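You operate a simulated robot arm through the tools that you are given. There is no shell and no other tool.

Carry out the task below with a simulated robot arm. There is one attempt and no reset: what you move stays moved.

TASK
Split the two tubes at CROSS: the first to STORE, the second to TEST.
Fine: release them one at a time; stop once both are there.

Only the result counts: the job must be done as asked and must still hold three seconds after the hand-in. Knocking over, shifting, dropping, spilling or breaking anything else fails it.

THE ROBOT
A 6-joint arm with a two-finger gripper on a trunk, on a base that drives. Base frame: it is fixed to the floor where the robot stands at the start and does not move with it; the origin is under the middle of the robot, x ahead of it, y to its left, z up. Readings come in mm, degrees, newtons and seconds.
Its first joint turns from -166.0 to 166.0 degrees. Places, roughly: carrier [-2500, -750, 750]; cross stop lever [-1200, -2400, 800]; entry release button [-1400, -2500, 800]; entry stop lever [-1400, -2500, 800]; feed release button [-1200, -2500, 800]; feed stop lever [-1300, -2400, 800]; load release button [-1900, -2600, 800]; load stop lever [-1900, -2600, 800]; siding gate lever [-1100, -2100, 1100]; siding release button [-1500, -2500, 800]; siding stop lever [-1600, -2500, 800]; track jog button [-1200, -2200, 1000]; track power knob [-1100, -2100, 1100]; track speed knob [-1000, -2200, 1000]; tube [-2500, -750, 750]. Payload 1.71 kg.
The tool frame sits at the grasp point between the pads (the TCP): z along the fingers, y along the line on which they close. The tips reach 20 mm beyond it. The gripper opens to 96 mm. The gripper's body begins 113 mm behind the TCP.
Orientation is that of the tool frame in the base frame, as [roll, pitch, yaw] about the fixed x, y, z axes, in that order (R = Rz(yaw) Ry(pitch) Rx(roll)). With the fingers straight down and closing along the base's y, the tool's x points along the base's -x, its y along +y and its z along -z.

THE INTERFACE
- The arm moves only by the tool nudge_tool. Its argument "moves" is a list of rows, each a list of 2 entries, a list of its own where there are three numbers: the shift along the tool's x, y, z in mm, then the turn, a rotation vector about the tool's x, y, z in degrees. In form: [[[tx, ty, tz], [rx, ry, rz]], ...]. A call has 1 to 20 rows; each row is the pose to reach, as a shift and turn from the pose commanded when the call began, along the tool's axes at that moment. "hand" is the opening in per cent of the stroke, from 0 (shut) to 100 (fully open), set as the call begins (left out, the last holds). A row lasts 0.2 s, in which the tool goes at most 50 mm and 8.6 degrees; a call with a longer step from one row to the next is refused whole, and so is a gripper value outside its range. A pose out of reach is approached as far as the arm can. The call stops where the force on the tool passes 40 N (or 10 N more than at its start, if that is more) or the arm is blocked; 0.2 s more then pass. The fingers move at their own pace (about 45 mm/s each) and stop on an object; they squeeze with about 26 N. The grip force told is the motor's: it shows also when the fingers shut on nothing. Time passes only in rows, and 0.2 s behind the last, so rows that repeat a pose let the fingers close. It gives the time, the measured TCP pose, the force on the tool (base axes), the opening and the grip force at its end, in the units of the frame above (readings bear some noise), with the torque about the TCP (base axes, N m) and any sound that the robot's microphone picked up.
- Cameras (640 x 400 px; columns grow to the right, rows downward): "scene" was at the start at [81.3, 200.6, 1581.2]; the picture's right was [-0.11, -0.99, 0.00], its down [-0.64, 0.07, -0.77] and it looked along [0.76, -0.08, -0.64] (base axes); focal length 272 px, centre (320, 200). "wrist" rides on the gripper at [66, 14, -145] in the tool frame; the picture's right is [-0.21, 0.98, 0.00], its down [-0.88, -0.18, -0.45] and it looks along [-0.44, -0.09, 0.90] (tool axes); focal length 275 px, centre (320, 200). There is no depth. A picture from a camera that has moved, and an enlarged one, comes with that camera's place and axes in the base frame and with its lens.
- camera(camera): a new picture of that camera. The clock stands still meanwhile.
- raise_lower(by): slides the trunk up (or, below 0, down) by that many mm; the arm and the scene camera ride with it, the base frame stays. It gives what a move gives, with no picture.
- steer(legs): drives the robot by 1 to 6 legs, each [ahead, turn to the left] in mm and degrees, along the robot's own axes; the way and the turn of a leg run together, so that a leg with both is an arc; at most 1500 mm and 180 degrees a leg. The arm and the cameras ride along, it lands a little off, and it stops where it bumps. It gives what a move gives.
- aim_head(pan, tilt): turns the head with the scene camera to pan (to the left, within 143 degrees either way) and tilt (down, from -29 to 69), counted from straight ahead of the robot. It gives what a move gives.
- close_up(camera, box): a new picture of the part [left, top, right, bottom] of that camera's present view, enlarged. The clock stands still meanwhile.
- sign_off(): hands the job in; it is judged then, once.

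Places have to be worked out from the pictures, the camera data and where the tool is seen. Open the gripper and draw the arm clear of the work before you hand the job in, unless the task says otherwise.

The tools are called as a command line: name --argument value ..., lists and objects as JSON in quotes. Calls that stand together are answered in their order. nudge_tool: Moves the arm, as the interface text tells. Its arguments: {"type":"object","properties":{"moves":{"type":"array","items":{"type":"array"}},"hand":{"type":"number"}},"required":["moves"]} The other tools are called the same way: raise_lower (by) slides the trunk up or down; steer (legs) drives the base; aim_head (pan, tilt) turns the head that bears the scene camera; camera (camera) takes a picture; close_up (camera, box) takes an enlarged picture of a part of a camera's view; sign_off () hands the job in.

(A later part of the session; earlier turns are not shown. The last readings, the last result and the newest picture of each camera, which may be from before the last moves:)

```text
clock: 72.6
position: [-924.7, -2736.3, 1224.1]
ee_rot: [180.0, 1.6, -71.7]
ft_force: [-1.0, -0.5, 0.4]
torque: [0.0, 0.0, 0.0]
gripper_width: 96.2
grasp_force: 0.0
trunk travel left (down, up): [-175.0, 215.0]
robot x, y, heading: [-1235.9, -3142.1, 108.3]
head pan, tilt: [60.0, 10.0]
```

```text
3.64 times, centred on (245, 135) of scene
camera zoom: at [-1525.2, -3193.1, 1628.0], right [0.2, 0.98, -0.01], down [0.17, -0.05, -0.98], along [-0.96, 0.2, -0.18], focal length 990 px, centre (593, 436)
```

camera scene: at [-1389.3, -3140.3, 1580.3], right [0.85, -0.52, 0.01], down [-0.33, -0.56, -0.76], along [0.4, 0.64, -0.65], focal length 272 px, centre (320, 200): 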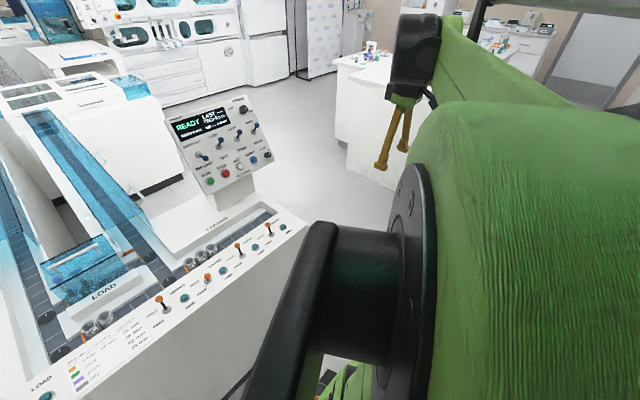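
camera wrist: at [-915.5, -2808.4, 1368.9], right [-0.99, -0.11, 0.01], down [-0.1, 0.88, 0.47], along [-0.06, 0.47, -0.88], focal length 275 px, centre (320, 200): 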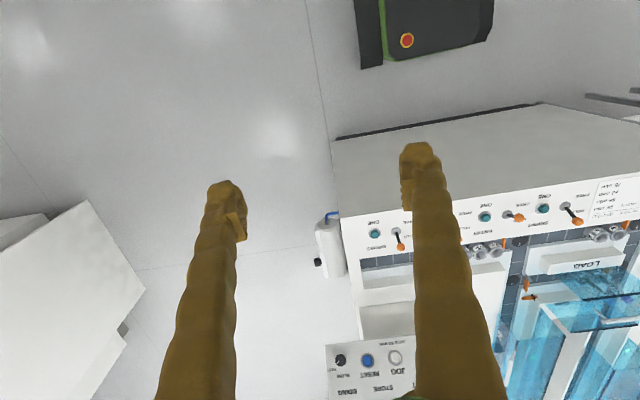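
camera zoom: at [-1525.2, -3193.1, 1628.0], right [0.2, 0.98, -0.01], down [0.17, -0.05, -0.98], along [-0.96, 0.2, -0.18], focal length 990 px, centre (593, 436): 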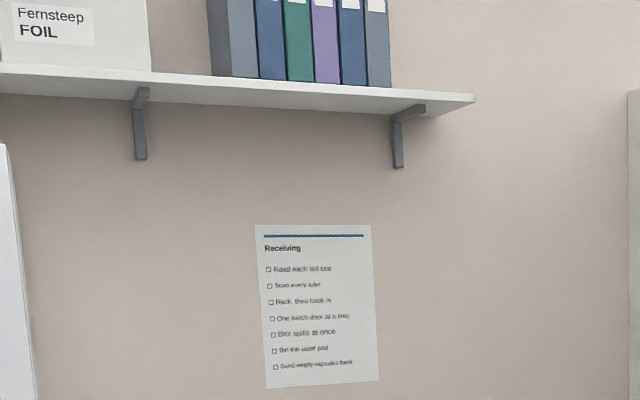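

The poster is unrelated. I raise the trunk for a higher vantage and look again at CROSS, the NEAR/FAR modules and their side branches.

raise_lower --by 210

aim_head --pan -5 --tilt 20

close_up --camera "scene" --box '[220, 130, 350, 230]'

close_up --camera "scene" --box '[240, 80, 370, 160]'

close_up --camera "scene" --box '[330, 250, 530, 390]'

```text
clock: 74.8
position: [-925.1, -2736.4, 1435.5]
ee_rot: [180.0, 1.5, -71.6]
ft_force: [-0.6, -0.5, -0.1]
torque: [-0.01, 0.0, 0.03]
gripper_width: 96.0
grasp_force: 0.0
trunk travel left (down, up): [-385.0, 5.0]
robot x, y, heading: [-1236.3, -3140.8, 108.1]
head pan, tilt: [60.0, 10.0]
```

```text
clock: 76.2
position: [-924.6, -2736.9, 1434.5]
ee_rot: [180.0, 1.5, -71.5]
ft_force: [-0.8, -1.2, -1.0]
torque: [-0.03, -0.04, -0.02]
gripper_width: 96.0
grasp_force: 0.0
trunk travel left (down, up): [-385.0, 5.0]
robot x, y, heading: [-1239.1, -3142.7, 108.1]
head pan, tilt: [-5.0, 20.0]
```

```text
4.00 times, centred on (285, 180) of scene
camera zoom: at [-1456.7, -3118.5, 1821.0], right [0.97, 0.23, 0.0], down [0.08, -0.35, -0.93], along [-0.22, 0.91, -0.36], focal length 1089 px, centre (460, 280)
```

zoom: 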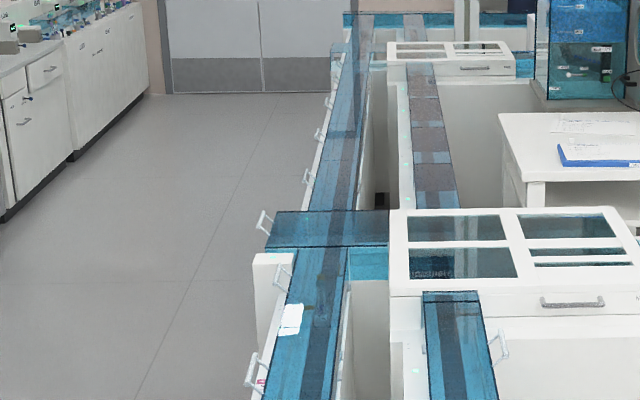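

```text
4.92 times, centred on (305, 120) of scene
camera zoom: at [-1456.7, -3118.5, 1821.0], right [0.97, 0.23, 0.0], down [0.08, -0.35, -0.93], along [-0.22, 0.91, -0.36], focal length 1341 px, centre (394, 594)
```

zoom: 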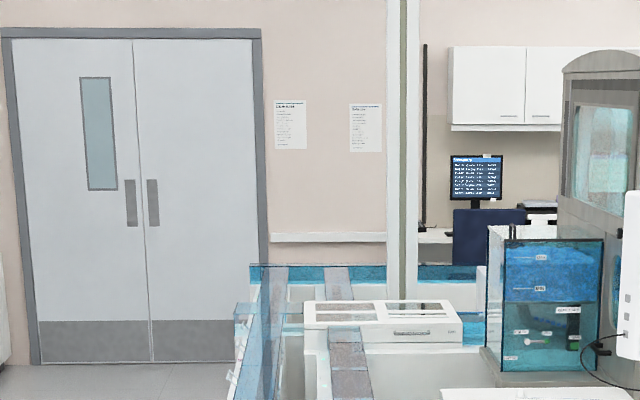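

```text
2.86 times, centred on (430, 320) of scene
camera zoom: at [-1456.7, -3118.5, 1821.0], right [0.97, 0.23, 0.0], down [0.08, -0.35, -0.93], along [-0.22, 0.91, -0.36], focal length 778 px, centre (6, -143)
```

zoom: 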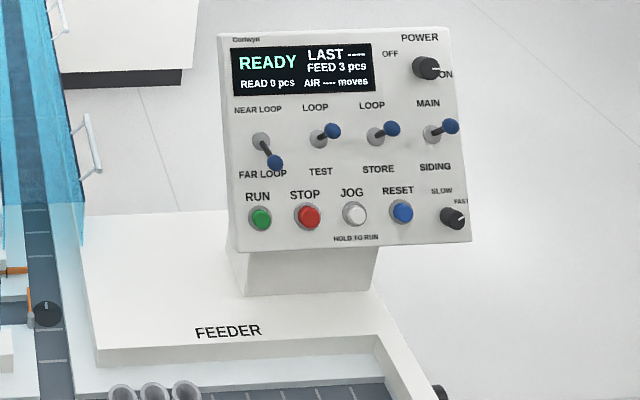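

I zoom hard onto the CROSS queue under the cover and NEAR's east branch to see the held carriers and blades.

close_up --camera "scene" --box '[260, 178, 324, 218]'

close_up --camera "scene" --box '[300, 170, 400, 232]'

close_up --camera "scene" --box '[280, 130, 344, 170]'

close_up --camera "scene" --box '[180, 270, 370, 390]'

```text
10.00 times, centred on (292, 198) of scene
camera zoom: at [-1456.7, -3118.5, 1821.0], right [0.97, 0.23, 0.0], down [0.08, -0.35, -0.93], along [-0.22, 0.91, -0.36], focal length 2723 px, centre (600, 220)
```

zoom: 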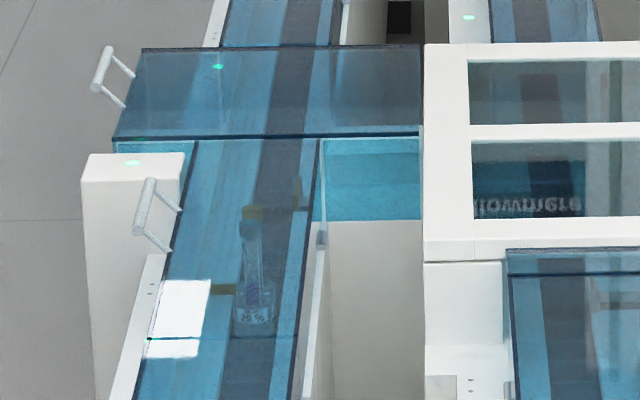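

```text
6.40 times, centred on (350, 201) of scene
camera zoom: at [-1456.7, -3118.5, 1821.0], right [0.97, 0.23, 0.0], down [0.08, -0.35, -0.93], along [-0.22, 0.91, -0.36], focal length 1743 px, centre (128, 194)
```

zoom: 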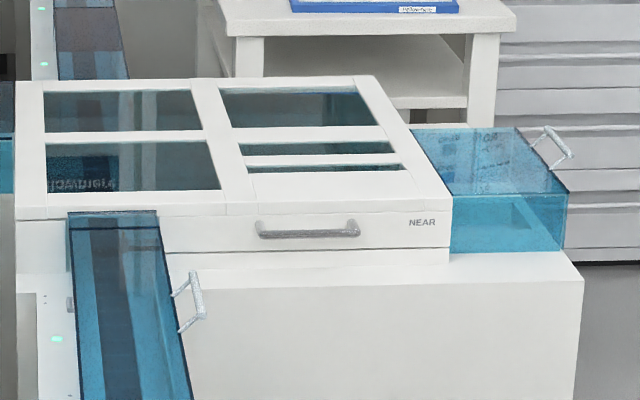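

```text
10.00 times, centred on (312, 150) of scene
camera zoom: at [-1456.7, -3118.5, 1821.0], right [0.97, 0.23, 0.0], down [0.08, -0.35, -0.93], along [-0.22, 0.91, -0.36], focal length 2723 px, centre (400, 700)
```

zoom: 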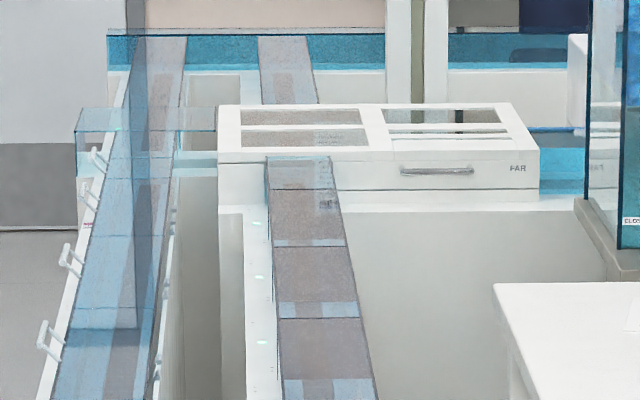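

```text
3.33 times, centred on (275, 330) of scene
camera zoom: at [-1456.7, -3118.5, 1821.0], right [0.97, 0.23, 0.0], down [0.08, -0.35, -0.93], along [-0.22, 0.91, -0.36], focal length 908 px, centre (470, -233)
```

zoom: 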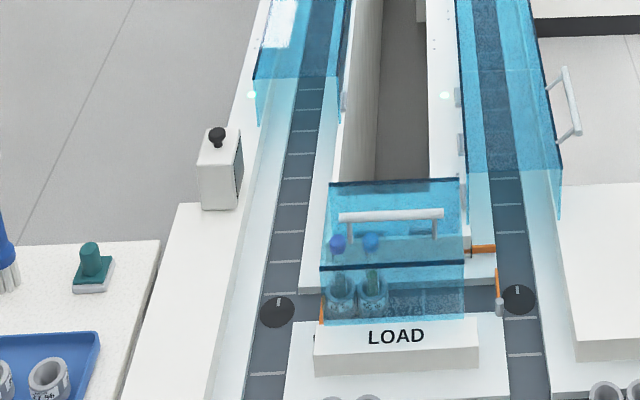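

At CROSS I can see a tube in a carrier just before the near crossing, with orange blades; the line continues past FAR. I'll make an inspection trip up the west aisle to confirm the routes; first I bring the arm back to centre.

nudge_tool --moves '[[[-10, 45, 0], [0, 0, 0]], [[-20, 90, 0], [0, 0, 0]], [[-30, 135, 0], [0, 0, 0]], [[-40, 180, 0], [0, 0, 0]], [[-50, 225, 0], [0, 0, 0]], [[-50, 270, 0], [0, 0, 0]], [[-50, 315, 0], [0, 0, 0]], [[-50, 360, 0], [0, 0, 0]], [[-50, 405, 0], [0, 0, 0]], [[-50, 450, 0], [0, 0, 0]]]'

aim_head --pan 70 --tilt 40

camera --camera "scene"

```text
clock: 78.4
position: [-1361.9, -2846.6, 1439.5]
ee_rot: [-180.0, 2.1, -71.6]
ft_force: [0.4, -0.3, -1.1]
torque: [-0.07, -0.01, 0.01]
gripper_width: 96.2
grasp_force: 0.1
trunk travel left (down, up): [-385.0, 5.0]
robot x, y, heading: [-1244.5, -3141.5, 108.2]
head pan, tilt: [-5.0, 20.0]
```

```text
clock: 79.8
position: [-1363.8, -2838.3, 1436.9]
ee_rot: [-179.9, 1.8, -71.6]
ft_force: [0.6, 1.4, -0.5]
torque: [-0.18, -0.08, -0.02]
gripper_width: 96.0
grasp_force: 0.1
trunk travel left (down, up): [-385.0, 5.0]
robot x, y, heading: [-1235.9, -3143.6, 108.3]
head pan, tilt: [70.0, 40.0]
```

```text
taken
camera scene: at [-1503.3, -3257.7, 1790.7], right [0.03, 1.0, 0.01], down [0.64, -0.01, -0.77], along [-0.77, 0.03, -0.64], focal length 272 px, centre (320, 200)
```

scene: 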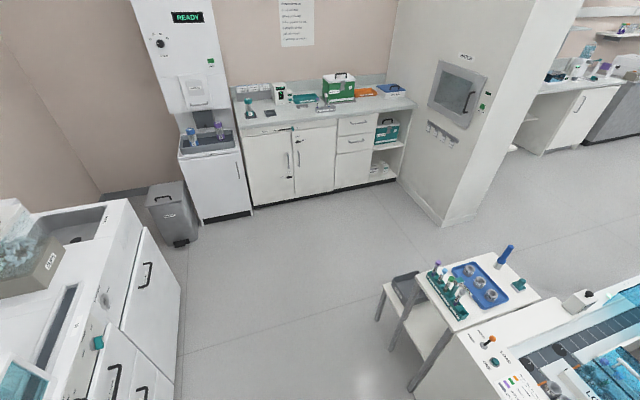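

The route up the west side is tight and not needed: TEST is labelled on the NEAR module, and FAR carries the other branch (STORE), matching the panel's NEAR/FAR gate. I lower the trunk and move 200 mm closer to the bench so panel and buttons are within reach.

raise_lower --by -150

steer --legs '[[190, 0]]'

aim_head --pan -30 --tilt 35

camera --camera "scene"

camera --camera "wrist"

```text
clock: 81.6
position: [-1359.5, -2853.6, 1290.7]
ee_rot: [-180.0, 2.5, -71.5]
ft_force: [0.9, -1.7, -0.9]
torque: [0.3, 0.1, -0.01]
gripper_width: 95.9
grasp_force: 0.0
trunk travel left (down, up): [-235.0, 155.0]
robot x, y, heading: [-1237.2, -3140.4, 108.5]
head pan, tilt: [70.0, 40.0]
```

```text
clock: 83.5
position: [-1424.0, -2655.3, 1285.5]
ee_rot: [-179.9, 1.8, -71.7]
ft_force: [-0.9, 0.1, 0.6]
torque: [0.03, 0.01, 0.04]
gripper_width: 96.1
grasp_force: 0.1
trunk travel left (down, up): [-235.0, 155.0]
robot x, y, heading: [-1299.8, -2957.2, 108.2]
head pan, tilt: [70.0, 40.0]
```

```text
clock: 85.3
position: [-1422.0, -2660.4, 1287.1]
ee_rot: [179.9, 2.1, -71.7]
ft_force: [-0.3, -0.8, -0.2]
torque: [0.03, 0.02, 0.01]
gripper_width: 96.1
grasp_force: 0.0
trunk travel left (down, up): [-235.0, 155.0]
robot x, y, heading: [-1298.2, -2958.4, 107.9]
head pan, tilt: [-30.0, 35.0]
```

```text
taken
camera scene: at [-1475.8, -2946.6, 1647.6], right [0.98, -0.2, 0.01], down [-0.11, -0.57, -0.81], along [0.17, 0.8, -0.58], focal length 272 px, centre (320, 200)
```

scene: 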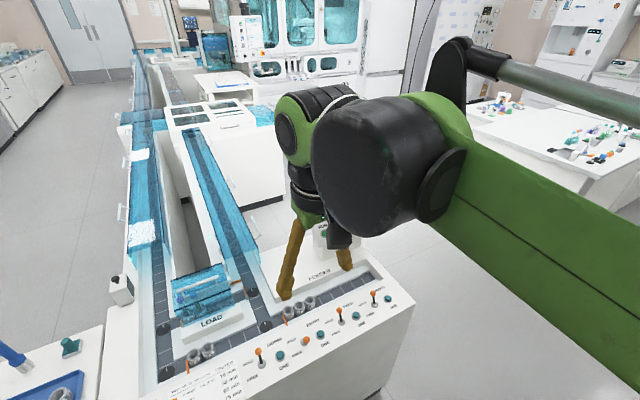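

```text
taken
camera wrist: at [-1413.4, -2732.1, 1431.8], right [-0.99, -0.11, 0.01], down [-0.1, 0.87, 0.48], along [-0.06, 0.47, -0.88], focal length 275 px, centre (320, 200)
```

wrist: 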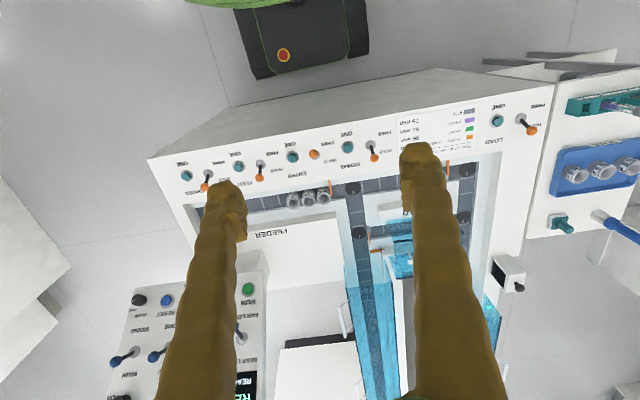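

From the two views I place lever 3 (STORE gate) near (-1148,-2119,1044) and the panel face tilted about 54° from horizontal. I close the gripper and bring the tool in front of the panel, about 200 mm off, pointing along the panel normal.

nudge_tool --hand 0 --moves '[[[0, -40, 0], [0, 0, 0]], [[0, -80, 0], [0, 0, 0]], [[0, -120, 0], [0, 0, 0]], [[-10, -160, 0], [0, -6, 0]], [[-30, -200, 0], [0, -12, 0]], [[-55, -240, 0], [0, -18, 0]], [[-80, -275, 10], [0, -24, 0]], [[-105, -310, 20], [0, -30, 0]], [[-130, -340, 35], [0, -36, 0]], [[-160, -370, 50], [0, -42, 0]], [[-190, -400, 70], [0, -48, 0]], [[-220, -430, 90], [0, -54, 0]], [[-220, -430, 90], [0, -54, 0]]]'

camera --camera "scene"

camera --camera "wrist"

```text
clock: 88.1
position: [-1083.5, -2317.4, 1209.4]
ee_rot: [-180.0, 56.4, -71.8]
ft_force: [-0.1, -0.3, 0.3]
torque: [-0.01, 0.03, 0.04]
gripper_width: 0.0
grasp_force: 26.3
trunk travel left (down, up): [-235.0, 155.0]
robot x, y, heading: [-1299.9, -2957.1, 108.2]
head pan, tilt: [-30.0, 35.0]
```

```text
taken
camera scene: at [-1476.0, -2942.7, 1647.6], right [0.98, -0.2, 0.01], down [-0.11, -0.57, -0.81], along [0.17, 0.79, -0.58], focal length 272 px, centre (320, 200)
```

scene: 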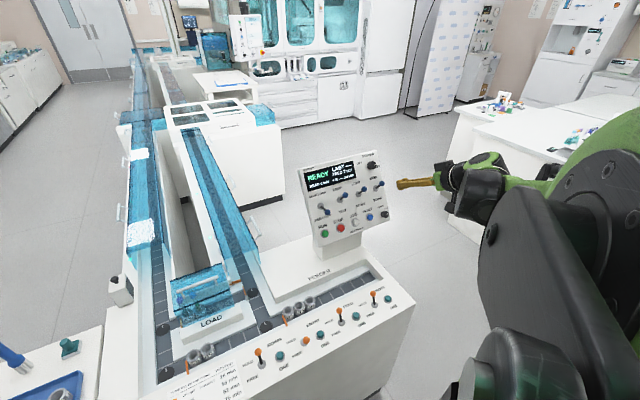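

```text
taken
camera wrist: at [-1047.1, -2470.3, 1235.3], right [-0.96, -0.2, 0.17], down [0.14, 0.17, 0.98], along [-0.22, 0.97, -0.13], focal length 275 px, centre (320, 200)
```

wrist: 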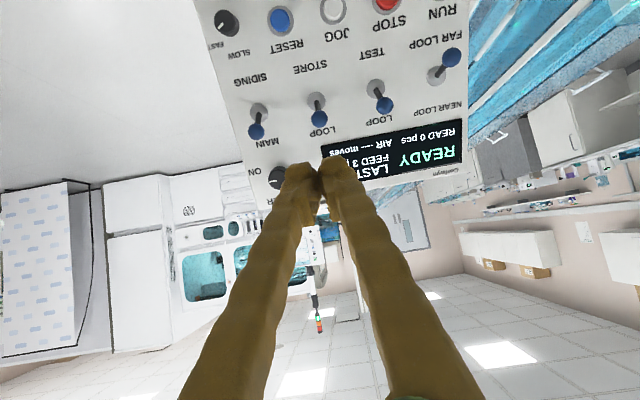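

The wrist view agrees with my lever 3 estimate of (-1149,-2114,1044). I zoom the scene view on the panel to triangulate the balls precisely.

close_up --camera "scene" --box '[290, 145, 410, 250]'

close_up --camera "wrist" --box '[190, 0, 480, 200]'

```text
3.81 times, centred on (350, 198) of scene
camera zoom: at [-1476.0, -2942.7, 1647.6], right [0.98, -0.2, 0.01], down [-0.11, -0.57, -0.81], along [0.17, 0.79, -0.58], focal length 1038 px, centre (206, 210)
```

zoom: 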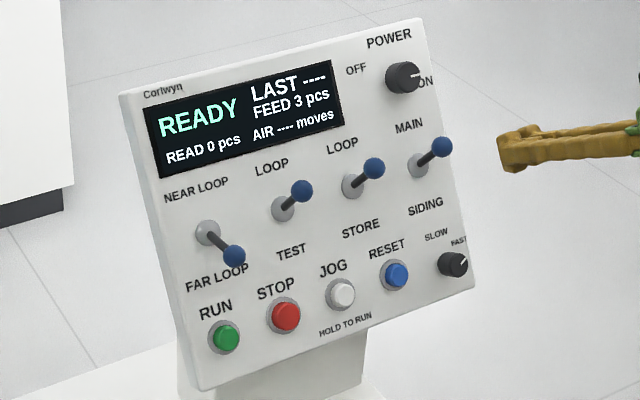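

```text
2.00 times, centred on (335, 100) of wrist
camera zoom: at [-1047.1, -2470.3, 1235.3], right [-0.96, -0.2, 0.17], down [0.14, 0.17, 0.98], along [-0.22, 0.97, -0.13], focal length 551 px, centre (290, 400)
```

zoom: 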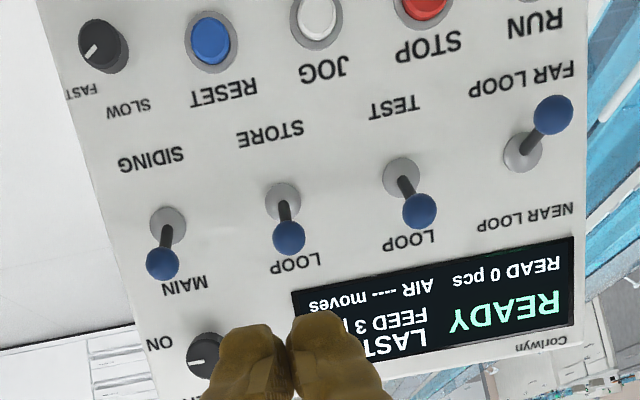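

Triangulation puts ball 3 at about (-1139,-2145,1090), almost straight ahead of the tool at 217 mm, with its base at 263 mm. I advance with the fingertips just above (panel-up side of) ball 3, not touching yet.

nudge_tool --hand 0 --moves '[[[-30, -1, 20], [0, 0, 0]], [[-30, -1, 60], [0, 0, 0]], [[-30, -1, 100], [0, 0, 0]], [[-30, -1, 140], [0, 0, 0]], [[-30, -1, 165], [0, 0, 0]], [[-30, -1, 185], [0, 0, 0]], [[-30, -1, 200], [0, 0, 0]], [[-30, -1, 200], [0, 0, 0]]]'

camera --camera "wrist"

close_up --camera "scene" --box '[290, 145, 410, 250]'

```text
clock: 89.9
position: [-1140.5, -2143.8, 1122.6]
ee_rot: [180.0, 56.3, -71.6]
ft_force: [0.6, 0.5, -0.5]
torque: [0.02, 0.02, -0.04]
gripper_width: 0.3
grasp_force: 25.9
trunk travel left (down, up): [-235.0, 155.0]
robot x, y, heading: [-1299.0, -2959.1, 108.4]
head pan, tilt: [-30.0, 35.0]
```

```text
taken
camera wrist: at [-1104.7, -2296.7, 1148.3], right [-0.96, -0.2, 0.17], down [0.14, 0.17, 0.98], along [-0.22, 0.97, -0.14], focal length 275 px, centre (320, 200)
```

wrist: 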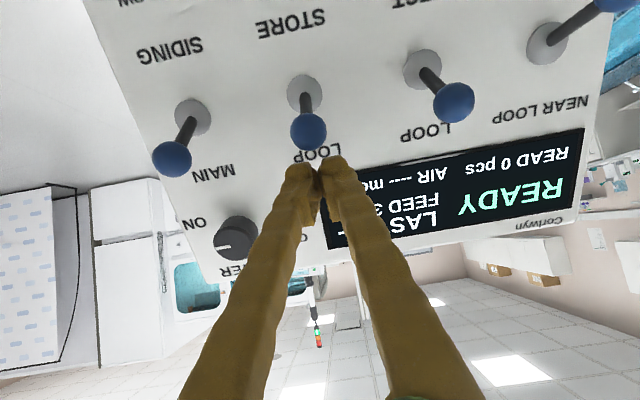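

```text
3.81 times, centred on (350, 198) of scene
camera zoom: at [-1477.0, -2942.0, 1647.5], right [0.98, -0.2, 0.01], down [-0.11, -0.57, -0.81], along [0.17, 0.79, -0.58], focal length 1038 px, centre (206, 210)
```

zoom: 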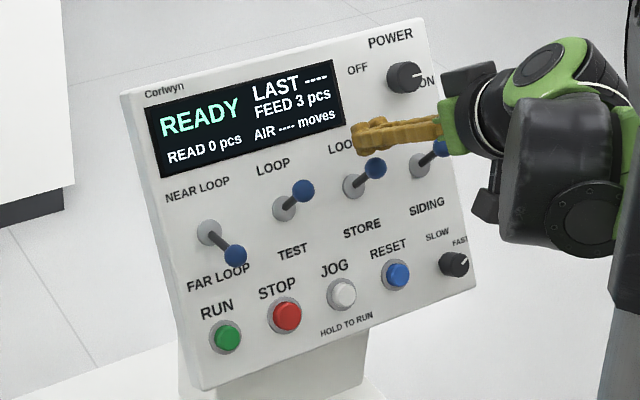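

The fingertips sit just above ball 3 as predicted. I push along the panel-down direction to flip the LOOP/STORE lever to STORE.

nudge_tool --hand 0 --moves '[[[8, 0, 0], [0, 0, 0]], [[16, 0, 0], [0, 0, 0]], [[24, 0, 0], [0, 0, 0]], [[32, 0, 0], [0, 0, 0]], [[40, 0, 0], [0, 0, 0]], [[46, 0, 0], [0, 0, 0]], [[50, 0, 0], [0, 0, 0]]]'

camera --camera "wrist"

close_up --camera "scene" --box '[290, 145, 410, 250]'

```text
clock: 91.5
position: [-1132.2, -2171.6, 1080.1]
ee_rot: [-180.0, 56.3, -71.6]
ft_force: [-1.4, 1.1, 3.5]
torque: [0.05, 0.05, -0.05]
gripper_width: 0.0
grasp_force: 29.2
trunk travel left (down, up): [-235.0, 155.0]
robot x, y, heading: [-1301.3, -2956.4, 108.4]
head pan, tilt: [-30.0, 35.0]
```

```text
taken
camera wrist: at [-1096.0, -2323.4, 1107.2], right [-0.96, -0.2, 0.17], down [0.14, 0.17, 0.98], along [-0.22, 0.97, -0.13], focal length 275 px, centre (320, 200)
```

wrist: 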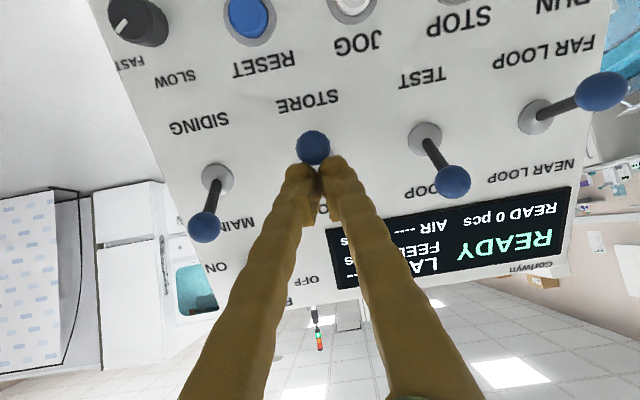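

```text
3.81 times, centred on (350, 198) of scene
camera zoom: at [-1477.2, -2942.6, 1647.5], right [0.98, -0.2, 0.01], down [-0.11, -0.57, -0.81], along [0.17, 0.79, -0.58], focal length 1038 px, centre (206, 210)
```

zoom: 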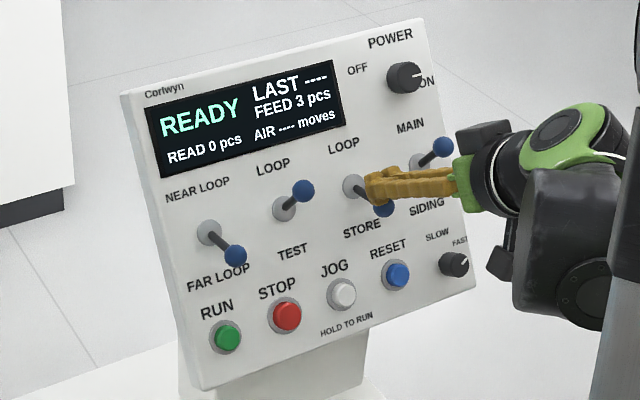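

Lever 3 now points down to STORE (force back to ~3 N). I back off and move in front of the RUN button, computed at (117,172) mm from my reference in panel axes, and check by camera.

nudge_tool --hand 0 --moves '[[[-4, 0, -20], [0, 0, 0]], [[-4, 0, -45], [0, 0, 0]], [[-4, 0, -70], [0, 0, 0]], [[20, 43, -70], [0, 0, 0]], [[46, 86, -70], [0, 0, 0]], [[72, 129, -70], [0, 0, 0]], [[97, 173, -70], [0, 0, 0]], [[97, 173, -70], [0, 0, 0]]]'

camera --camera "wrist"

close_up --camera "scene" --box '[290, 145, 410, 250]'

```text
refused: row 5 steps farther than a row can; nothing moved
```

```text
taken
camera wrist: at [-1096.0, -2323.4, 1107.2], right [-0.96, -0.2, 0.17], down [0.14, 0.17, 0.98], along [-0.22, 0.97, -0.13], focal length 275 px, centre (320, 200)
```

wrist: 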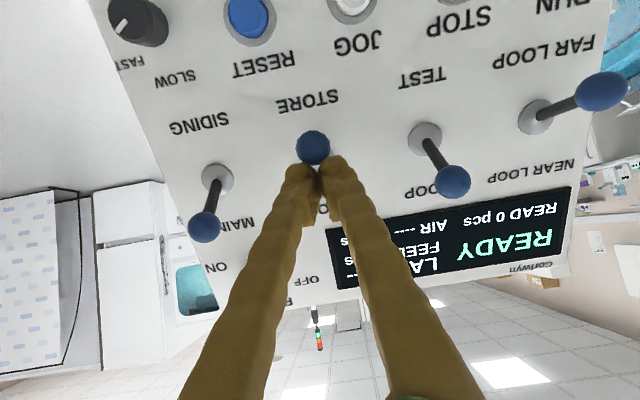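

```text
3.81 times, centred on (350, 198) of scene
camera zoom: at [-1477.2, -2942.6, 1647.5], right [0.98, -0.2, 0.01], down [-0.11, -0.57, -0.81], along [0.17, 0.79, -0.58], focal length 1038 px, centre (206, 210)
```

zoom: 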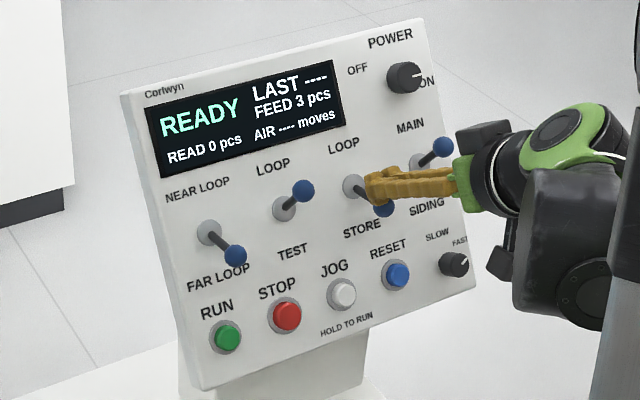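

A row was too long, so nothing moved. I repeat with shorter steps: back off, then shift in front of RUN.

nudge_tool --hand 0 --moves '[[[-4, 0, -20], [0, 0, 0]], [[-4, 0, -45], [0, 0, 0]], [[-4, 0, -70], [0, 0, 0]], [[16, 35, -70], [0, 0, 0]], [[36, 70, -70], [0, 0, 0]], [[56, 105, -70], [0, 0, 0]], [[76, 140, -70], [0, 0, 0]], [[97, 173, -70], [0, 0, 0]], [[97, 173, -70], [0, 0, 0]]]'

camera --camera "wrist"

close_up --camera "scene" --box '[290, 145, 410, 250]'

```text
clock: 93.5
position: [-1262.3, -2329.2, 1039.7]
ee_rot: [-179.8, 56.2, -71.5]
ft_force: [-0.2, 0.2, 0.5]
torque: [0.0, 0.0, -0.02]
gripper_width: 0.1
grasp_force: 29.6
trunk travel left (down, up): [-235.0, 155.0]
robot x, y, heading: [-1298.7, -2961.8, 108.4]
head pan, tilt: [-30.0, 35.0]
```

```text
taken
camera wrist: at [-1225.3, -2482.9, 1065.5], right [-0.96, -0.2, 0.17], down [0.14, 0.17, 0.98], along [-0.22, 0.97, -0.13], focal length 275 px, centre (320, 200)
```

wrist: 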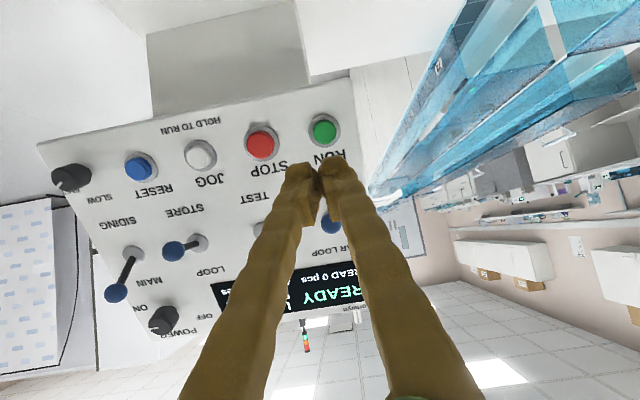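

```text
3.81 times, centred on (350, 198) of scene
camera zoom: at [-1477.3, -2942.8, 1647.4], right [0.98, -0.2, 0.01], down [-0.11, -0.57, -0.81], along [0.17, 0.79, -0.58], focal length 1038 px, centre (206, 210)
```

zoom: 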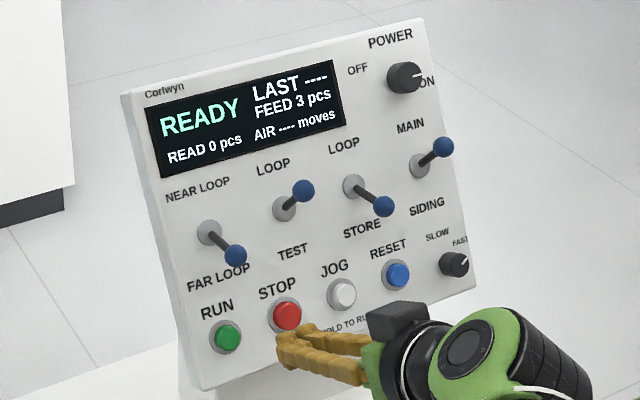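

Lever 3 stands at STORE. The RUN button is roughly straight ahead (≈5 mm further panel-down, 120–140 mm away); I first close most of the gap and recheck.

nudge_tool --hand 0 --moves '[[[5, 1, 25], [0, 0, 0]], [[5, 1, 50], [0, 0, 0]], [[5, 1, 70], [0, 0, 0]], [[5, 1, 80], [0, 0, 0]], [[5, 1, 80], [0, 0, 0]]]'

camera --camera "wrist"

close_up --camera "scene" --box '[290, 185, 380, 250]'

```text
clock: 94.7
position: [-1282.2, -2269.3, 988.6]
ee_rot: [-180.0, 56.4, -71.5]
ft_force: [-0.2, 0.9, 0.0]
torque: [0.01, -0.01, 0.02]
gripper_width: 0.3
grasp_force: 29.7
trunk travel left (down, up): [-235.0, 155.0]
robot x, y, heading: [-1302.6, -2958.2, 108.3]
head pan, tilt: [-30.0, 35.0]
```

```text
taken
camera wrist: at [-1245.8, -2423.1, 1016.5], right [-0.96, -0.2, 0.17], down [0.14, 0.17, 0.98], along [-0.22, 0.97, -0.14], focal length 275 px, centre (320, 200)
```

wrist: 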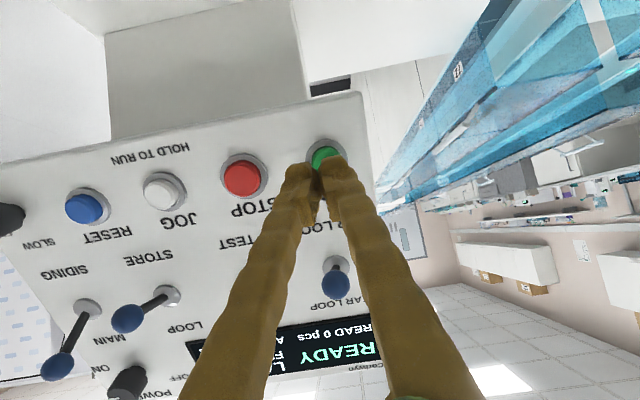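

```text
6.15 times, centred on (335, 218) of scene
camera zoom: at [-1477.1, -2942.2, 1647.5], right [0.98, -0.2, 0.01], down [-0.11, -0.57, -0.81], along [0.17, 0.79, -0.58], focal length 1676 px, centre (228, 92)
```

zoom: 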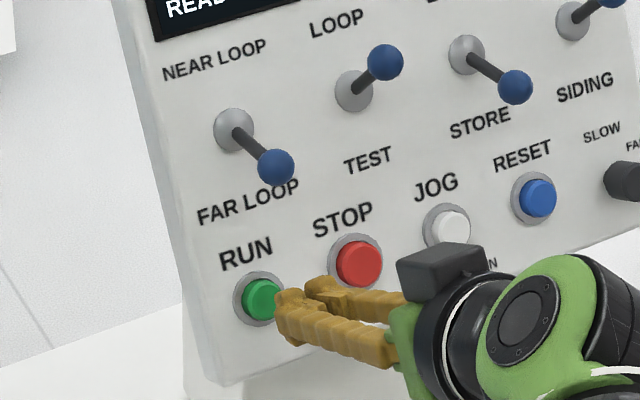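

The tips are about 25–30 mm short of RUN and slightly up/right of its centre. I shift 5 mm panel-down and 3 mm left and press in.

nudge_tool --hand 0 --moves '[[[5, 3, 8], [0, 0, 0]], [[5, 3, 14], [0, 0, 0]], [[5, 3, 18], [0, 0, 0]], [[5, 3, 22], [0, 0, 0]], [[5, 3, 26], [0, 0, 0]], [[5, 3, 29], [0, 0, 0]], [[5, 3, 32], [0, 0, 0]], [[5, 3, 35], [0, 0, 0]], [[5, 3, 38], [0, 0, 0]]]'

close_up --camera "scene" --box '[290, 145, 410, 250]'

```text
clock: 96.7
position: [-1293.4, -2244.0, 965.8]
ee_rot: [-180.0, 56.3, -71.7]
ft_force: [-0.4, -0.1, 1.4]
torque: [0.0, 0.01, -0.03]
gripper_width: 0.1
grasp_force: 29.1
trunk travel left (down, up): [-235.0, 155.0]
robot x, y, heading: [-1299.6, -2958.4, 108.4]
head pan, tilt: [-30.0, 35.0]
```

```text
3.81 times, centred on (350, 198) of scene
camera zoom: at [-1477.0, -2942.6, 1647.5], right [0.98, -0.2, 0.01], down [-0.11, -0.57, -0.81], along [0.17, 0.79, -0.58], focal length 1038 px, centre (206, 210)
```

zoom: 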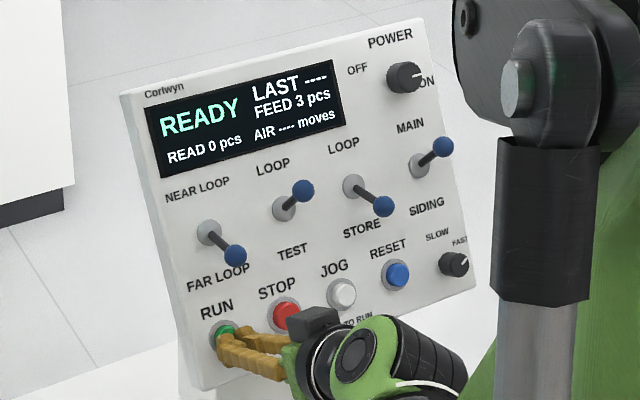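

No contact force yet and the display still says READY. I keep pressing in small steps.

nudge_tool --hand 0 --moves '[[[0, 0, 3], [0, 0, 0]], [[0, 0, 6], [0, 0, 0]], [[0, 0, 9], [0, 0, 0]], [[0, 0, 12], [0, 0, 0]]]'

close_up --camera "scene" --box '[290, 145, 410, 250]'

camera --camera "wrist"

```text
clock: 97.7
position: [-1295.5, -2239.1, 962.5]
ee_rot: [179.9, 56.6, -71.6]
ft_force: [6.3, -22.5, 6.1]
torque: [-0.06, 0.05, -0.18]
gripper_width: 5.8
grasp_force: 28.8
trunk travel left (down, up): [-235.0, 155.0]
robot x, y, heading: [-1299.0, -2959.1, 108.5]
head pan, tilt: [-30.0, 35.0]
heard: click
```

```text
3.81 times, centred on (350, 198) of scene
camera zoom: at [-1471.9, -2958.7, 1648.0], right [0.98, -0.2, 0.0], down [-0.12, -0.57, -0.82], along [0.17, 0.8, -0.58], focal length 1038 px, centre (206, 210)
```

zoom: 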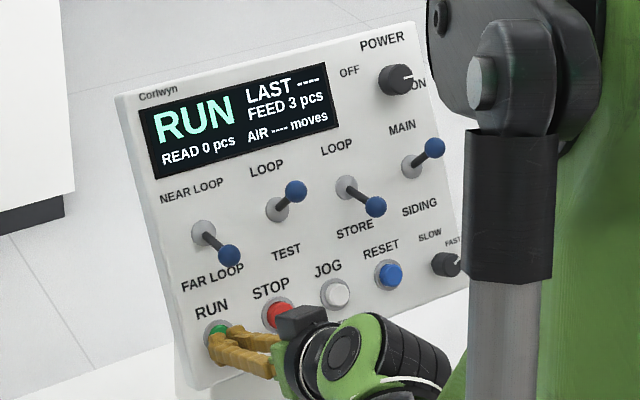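

```text
taken
camera wrist: at [-1258.9, -2393.3, 988.0], right [-0.96, -0.2, 0.17], down [0.14, 0.16, 0.98], along [-0.22, 0.97, -0.13], focal length 275 px, centre (320, 200)
```

wrist: 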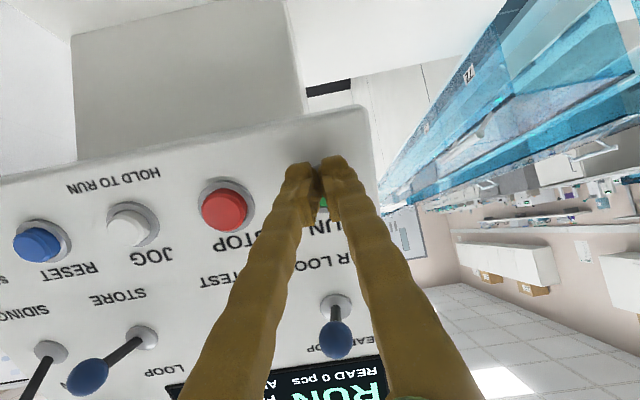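

RUN shows and a click was heard. I back straight off the panel, then swing the tool upright above the CROSS row.

nudge_tool --hand 0 --moves '[[[0, 0, -30], [0, 0, 0]], [[0, 0, -70], [0, 0, 0]], [[0, 0, -110], [0, 0, 0]], [[0, 0, -140], [0, 0, 0]]]'

nudge_tool --hand 0 --moves '[[[15, -15, -10], [0, 7, 0]], [[30, -30, -18], [0, 14, 0]], [[45, -45, -27], [0, 21, 0]], [[60, -60, -35], [0, 28, 0]], [[75, -75, -44], [0, 35, 0]], [[90, -90, -53], [0, 42, 0]], [[105, -106, -62], [0, 49, 0]], [[119, -122, -71], [0, 56.4, 0]], [[119, -122, -71], [0, 56.4, 0]]]'

camera --camera "scene"

camera --camera "wrist"

```text
clock: 98.7
position: [-1259.4, -2346.8, 1036.7]
ee_rot: [179.9, 56.3, -71.7]
ft_force: [0.3, -0.4, -0.2]
torque: [0.03, 0.04, -0.01]
gripper_width: 0.0
grasp_force: 29.5
trunk travel left (down, up): [-235.0, 155.0]
robot x, y, heading: [-1297.3, -2957.9, 108.3]
head pan, tilt: [-30.0, 35.0]
```

```text
clock: 100.7
position: [-1104.3, -2426.6, 975.7]
ee_rot: [180.0, -0.2, -71.7]
ft_force: [0.5, 0.0, -0.4]
torque: [-0.04, 0.01, -0.03]
gripper_width: 0.2
grasp_force: 29.3
trunk travel left (down, up): [-235.0, 155.0]
robot x, y, heading: [-1296.8, -2959.6, 108.4]
head pan, tilt: [-30.0, 35.0]
```

```text
taken
camera scene: at [-1476.7, -2941.9, 1647.5], right [0.98, -0.2, 0.01], down [-0.11, -0.57, -0.81], along [0.17, 0.79, -0.58], focal length 272 px, centre (320, 200)
```

scene: 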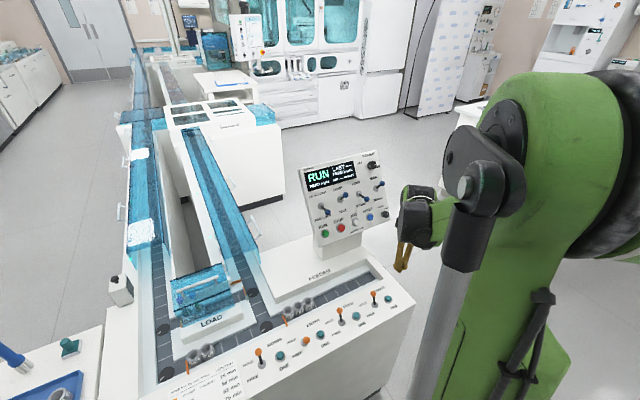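

```text
taken
camera wrist: at [-1097.0, -2491.8, 1122.6], right [-0.99, -0.11, 0.0], down [-0.1, 0.89, 0.44], along [-0.05, 0.44, -0.9], focal length 275 px, centre (320, 200)
```

wrist: 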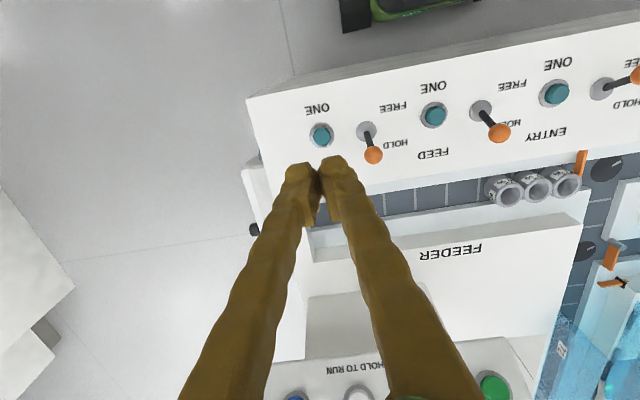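

CROSS ONE sits at about (-1106,-2418,805) by the wrist view; all other queues are still held. I aim the head up the track, then lower the fingertip over the button.

aim_head --pan 0 --tilt 22

nudge_tool --hand 0 --moves '[[[-8, 0, 30], [0, 0, 0]], [[-8, 0, 60], [0, 0, 0]], [[-8, 0, 90], [0, 0, 0]], [[-8, 0, 115], [0, 0, 0]], [[-8, 0, 115], [0, 0, 0]]]'

camera --camera "wrist"

camera --camera "scene"

```text
clock: 101.6
position: [-1105.8, -2426.2, 976.1]
ee_rot: [-179.9, -0.1, -71.7]
ft_force: [0.4, -0.2, 0.4]
torque: [0.0, -0.01, 0.0]
gripper_width: 0.0
grasp_force: 29.3
trunk travel left (down, up): [-235.0, 155.0]
robot x, y, heading: [-1295.9, -2959.6, 108.3]
head pan, tilt: [0.0, 22.0]
```

```text
clock: 102.8
position: [-1106.4, -2416.8, 861.9]
ee_rot: [-180.0, -0.1, -71.7]
ft_force: [-0.5, 0.4, -0.1]
torque: [-0.01, 0.01, -0.04]
gripper_width: 0.1
grasp_force: 29.3
trunk travel left (down, up): [-235.0, 155.0]
robot x, y, heading: [-1297.5, -2962.8, 108.5]
head pan, tilt: [0.0, 22.0]
```

```text
taken
camera wrist: at [-1100.0, -2484.0, 1007.0], right [-0.99, -0.11, 0.0], down [-0.1, 0.89, 0.44], along [-0.05, 0.44, -0.9], focal length 275 px, centre (320, 200)
```

wrist: 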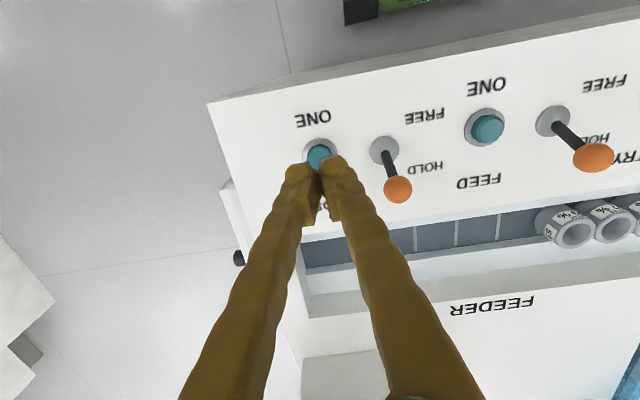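

```text
taken
camera scene: at [-1524.0, -2939.9, 1667.8], right [0.95, 0.31, 0.0], down [0.12, -0.37, -0.92], along [-0.29, 0.87, -0.39], focal length 272 px, centre (320, 200)
```

scene: 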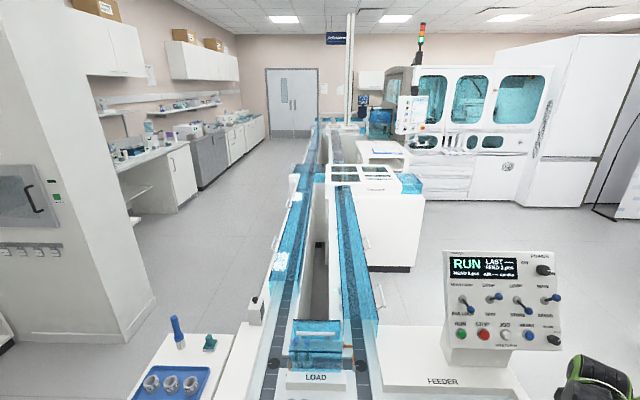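

The tip is about 4 mm too far ahead, with roughly 35 mm to the button. I correct, press CROSS ONE in small steps.

nudge_tool --hand 0 --moves '[[[4, 0, 12], [0, 0, 0]], [[4, 0, 22], [0, 0, 0]], [[4, 0, 27], [0, 0, 0]], [[4, 0, 31], [0, 0, 0]], [[4, 0, 34], [0, 0, 0]]]'

close_up --camera "scene" --box '[270, 160, 334, 200]'

camera --camera "wrist"

```text
clock: 104.0
position: [-1106.0, -2422.7, 827.0]
ee_rot: [180.0, -0.1, -71.8]
ft_force: [0.5, 0.5, -0.7]
torque: [0.02, 0.01, 0.01]
gripper_width: 0.2
grasp_force: 29.2
trunk travel left (down, up): [-235.0, 155.0]
robot x, y, heading: [-1299.7, -2956.1, 108.3]
head pan, tilt: [0.0, 22.0]
```

```text
10.00 times, centred on (302, 180) of scene
camera zoom: at [-1524.2, -2940.3, 1667.8], right [0.95, 0.31, 0.0], down [0.12, -0.37, -0.92], along [-0.29, 0.87, -0.39], focal length 2723 px, centre (500, 400)
```

zoom: 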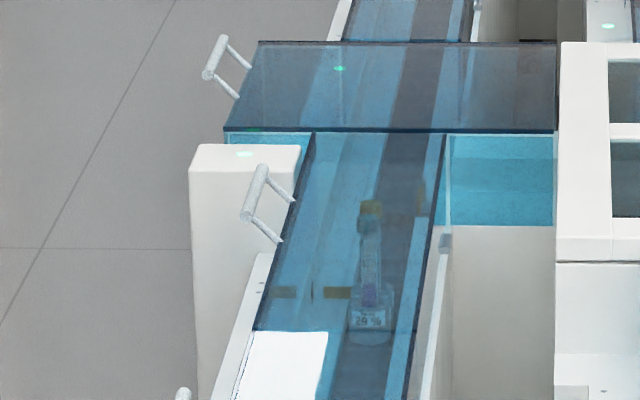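

```text
taken
camera wrist: at [-1098.4, -2488.1, 973.1], right [-0.99, -0.11, 0.0], down [-0.1, 0.89, 0.44], along [-0.05, 0.44, -0.9], focal length 275 px, centre (320, 200)
```

wrist: 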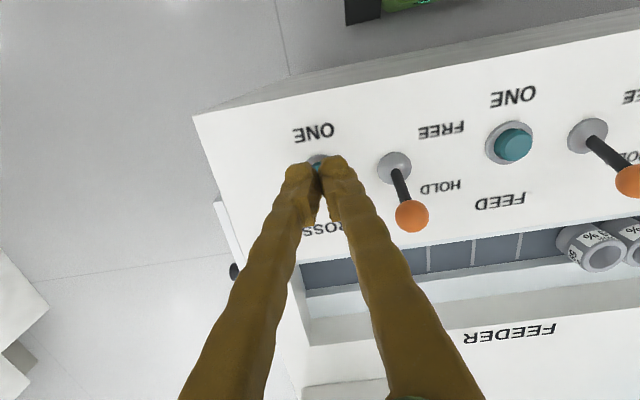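

Still no contact at tip height 807. At CROSS I see the rear carrier with its tube and the blade beside the front one. I keep pressing down.

nudge_tool --hand 0 --moves '[[[0, 0, 3], [0, 0, 0]], [[0, 0, 6], [0, 0, 0]], [[0, 0, 9], [0, 0, 0]], [[0, 0, 12], [0, 0, 0]]]'

close_up --camera "scene" --box '[270, 160, 334, 200]'

close_up --camera "scene" --box '[440, 245, 570, 350]'

```text
clock: 105.0
position: [-1106.2, -2423.0, 815.3]
ee_rot: [-180.0, -0.1, -71.7]
ft_force: [0.0, -0.5, -0.2]
torque: [0.02, -0.01, -0.01]
gripper_width: 0.0
grasp_force: 28.9
trunk travel left (down, up): [-235.0, 155.0]
robot x, y, heading: [-1299.9, -2960.3, 108.2]
head pan, tilt: [0.0, 22.0]
```

```text
10.00 times, centred on (302, 180) of scene
camera zoom: at [-1524.1, -2940.3, 1667.8], right [0.95, 0.31, 0.0], down [0.12, -0.37, -0.92], along [-0.29, 0.87, -0.39], focal length 2723 px, centre (500, 400)
```

zoom: 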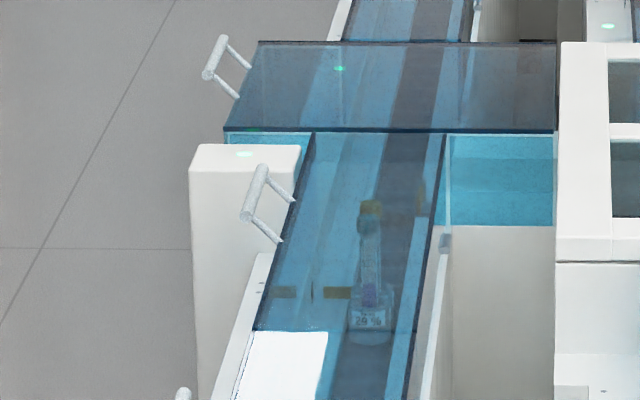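

```text
3.81 times, centred on (505, 298) of scene
camera zoom: at [-1524.1, -2940.3, 1667.8], right [0.95, 0.31, 0.0], down [0.12, -0.37, -0.92], along [-0.29, 0.87, -0.39], focal length 1038 px, centre (-385, -171)
```

zoom: 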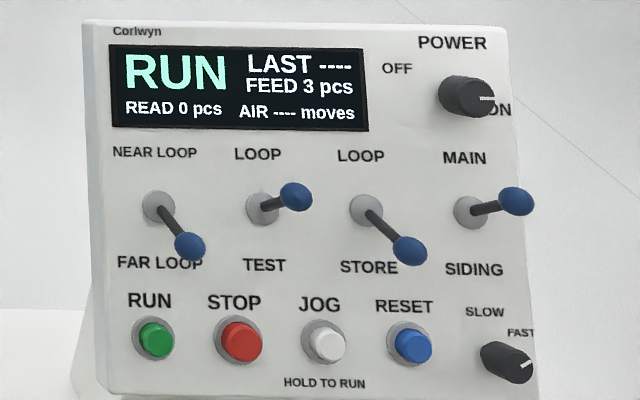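

Still no contact at tip 795, so the board is lower than 800. I look through the wrist camera to re-estimate before pressing further.

close_up --camera "wrist" --box '[220, 90, 420, 215]'

aim_head --pan -35 --tilt 40

camera --camera "scene"

```text
3.20 times, centred on (320, 152) of wrist
camera zoom: at [-1098.8, -2488.0, 961.3], right [-0.99, -0.11, 0.0], down [-0.1, 0.89, 0.44], along [-0.05, 0.44, -0.9], focal length 881 px, centre (320, 352)
```

zoom: 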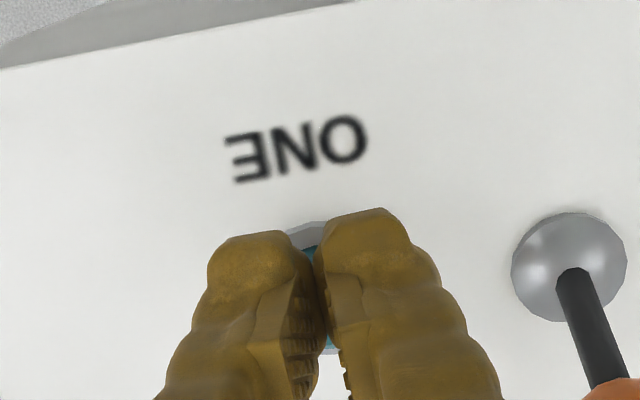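

```text
clock: 106.0
position: [-1105.2, -2422.6, 814.8]
ee_rot: [180.0, 0.1, -71.8]
ft_force: [-0.6, -0.3, -0.7]
torque: [-0.02, 0.03, 0.01]
gripper_width: 0.0
grasp_force: 29.6
trunk travel left (down, up): [-235.0, 155.0]
robot x, y, heading: [-1293.6, -2954.7, 108.3]
head pan, tilt: [-35.0, 40.0]
```

```text
taken
camera scene: at [-1470.4, -2947.3, 1640.0], right [0.96, -0.29, 0.01], down [-0.18, -0.63, -0.76], along [0.22, 0.72, -0.65], focal length 272 px, centre (320, 200)
```

scene: 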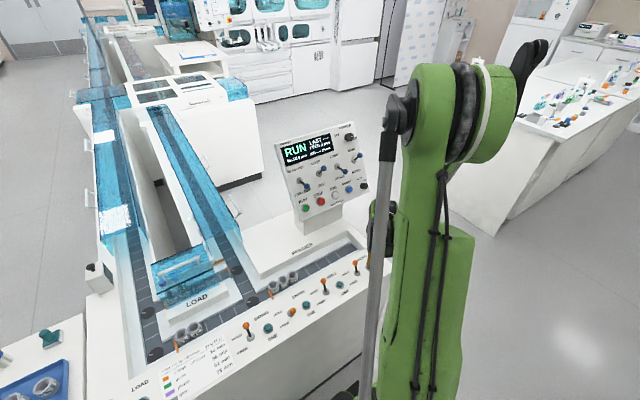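

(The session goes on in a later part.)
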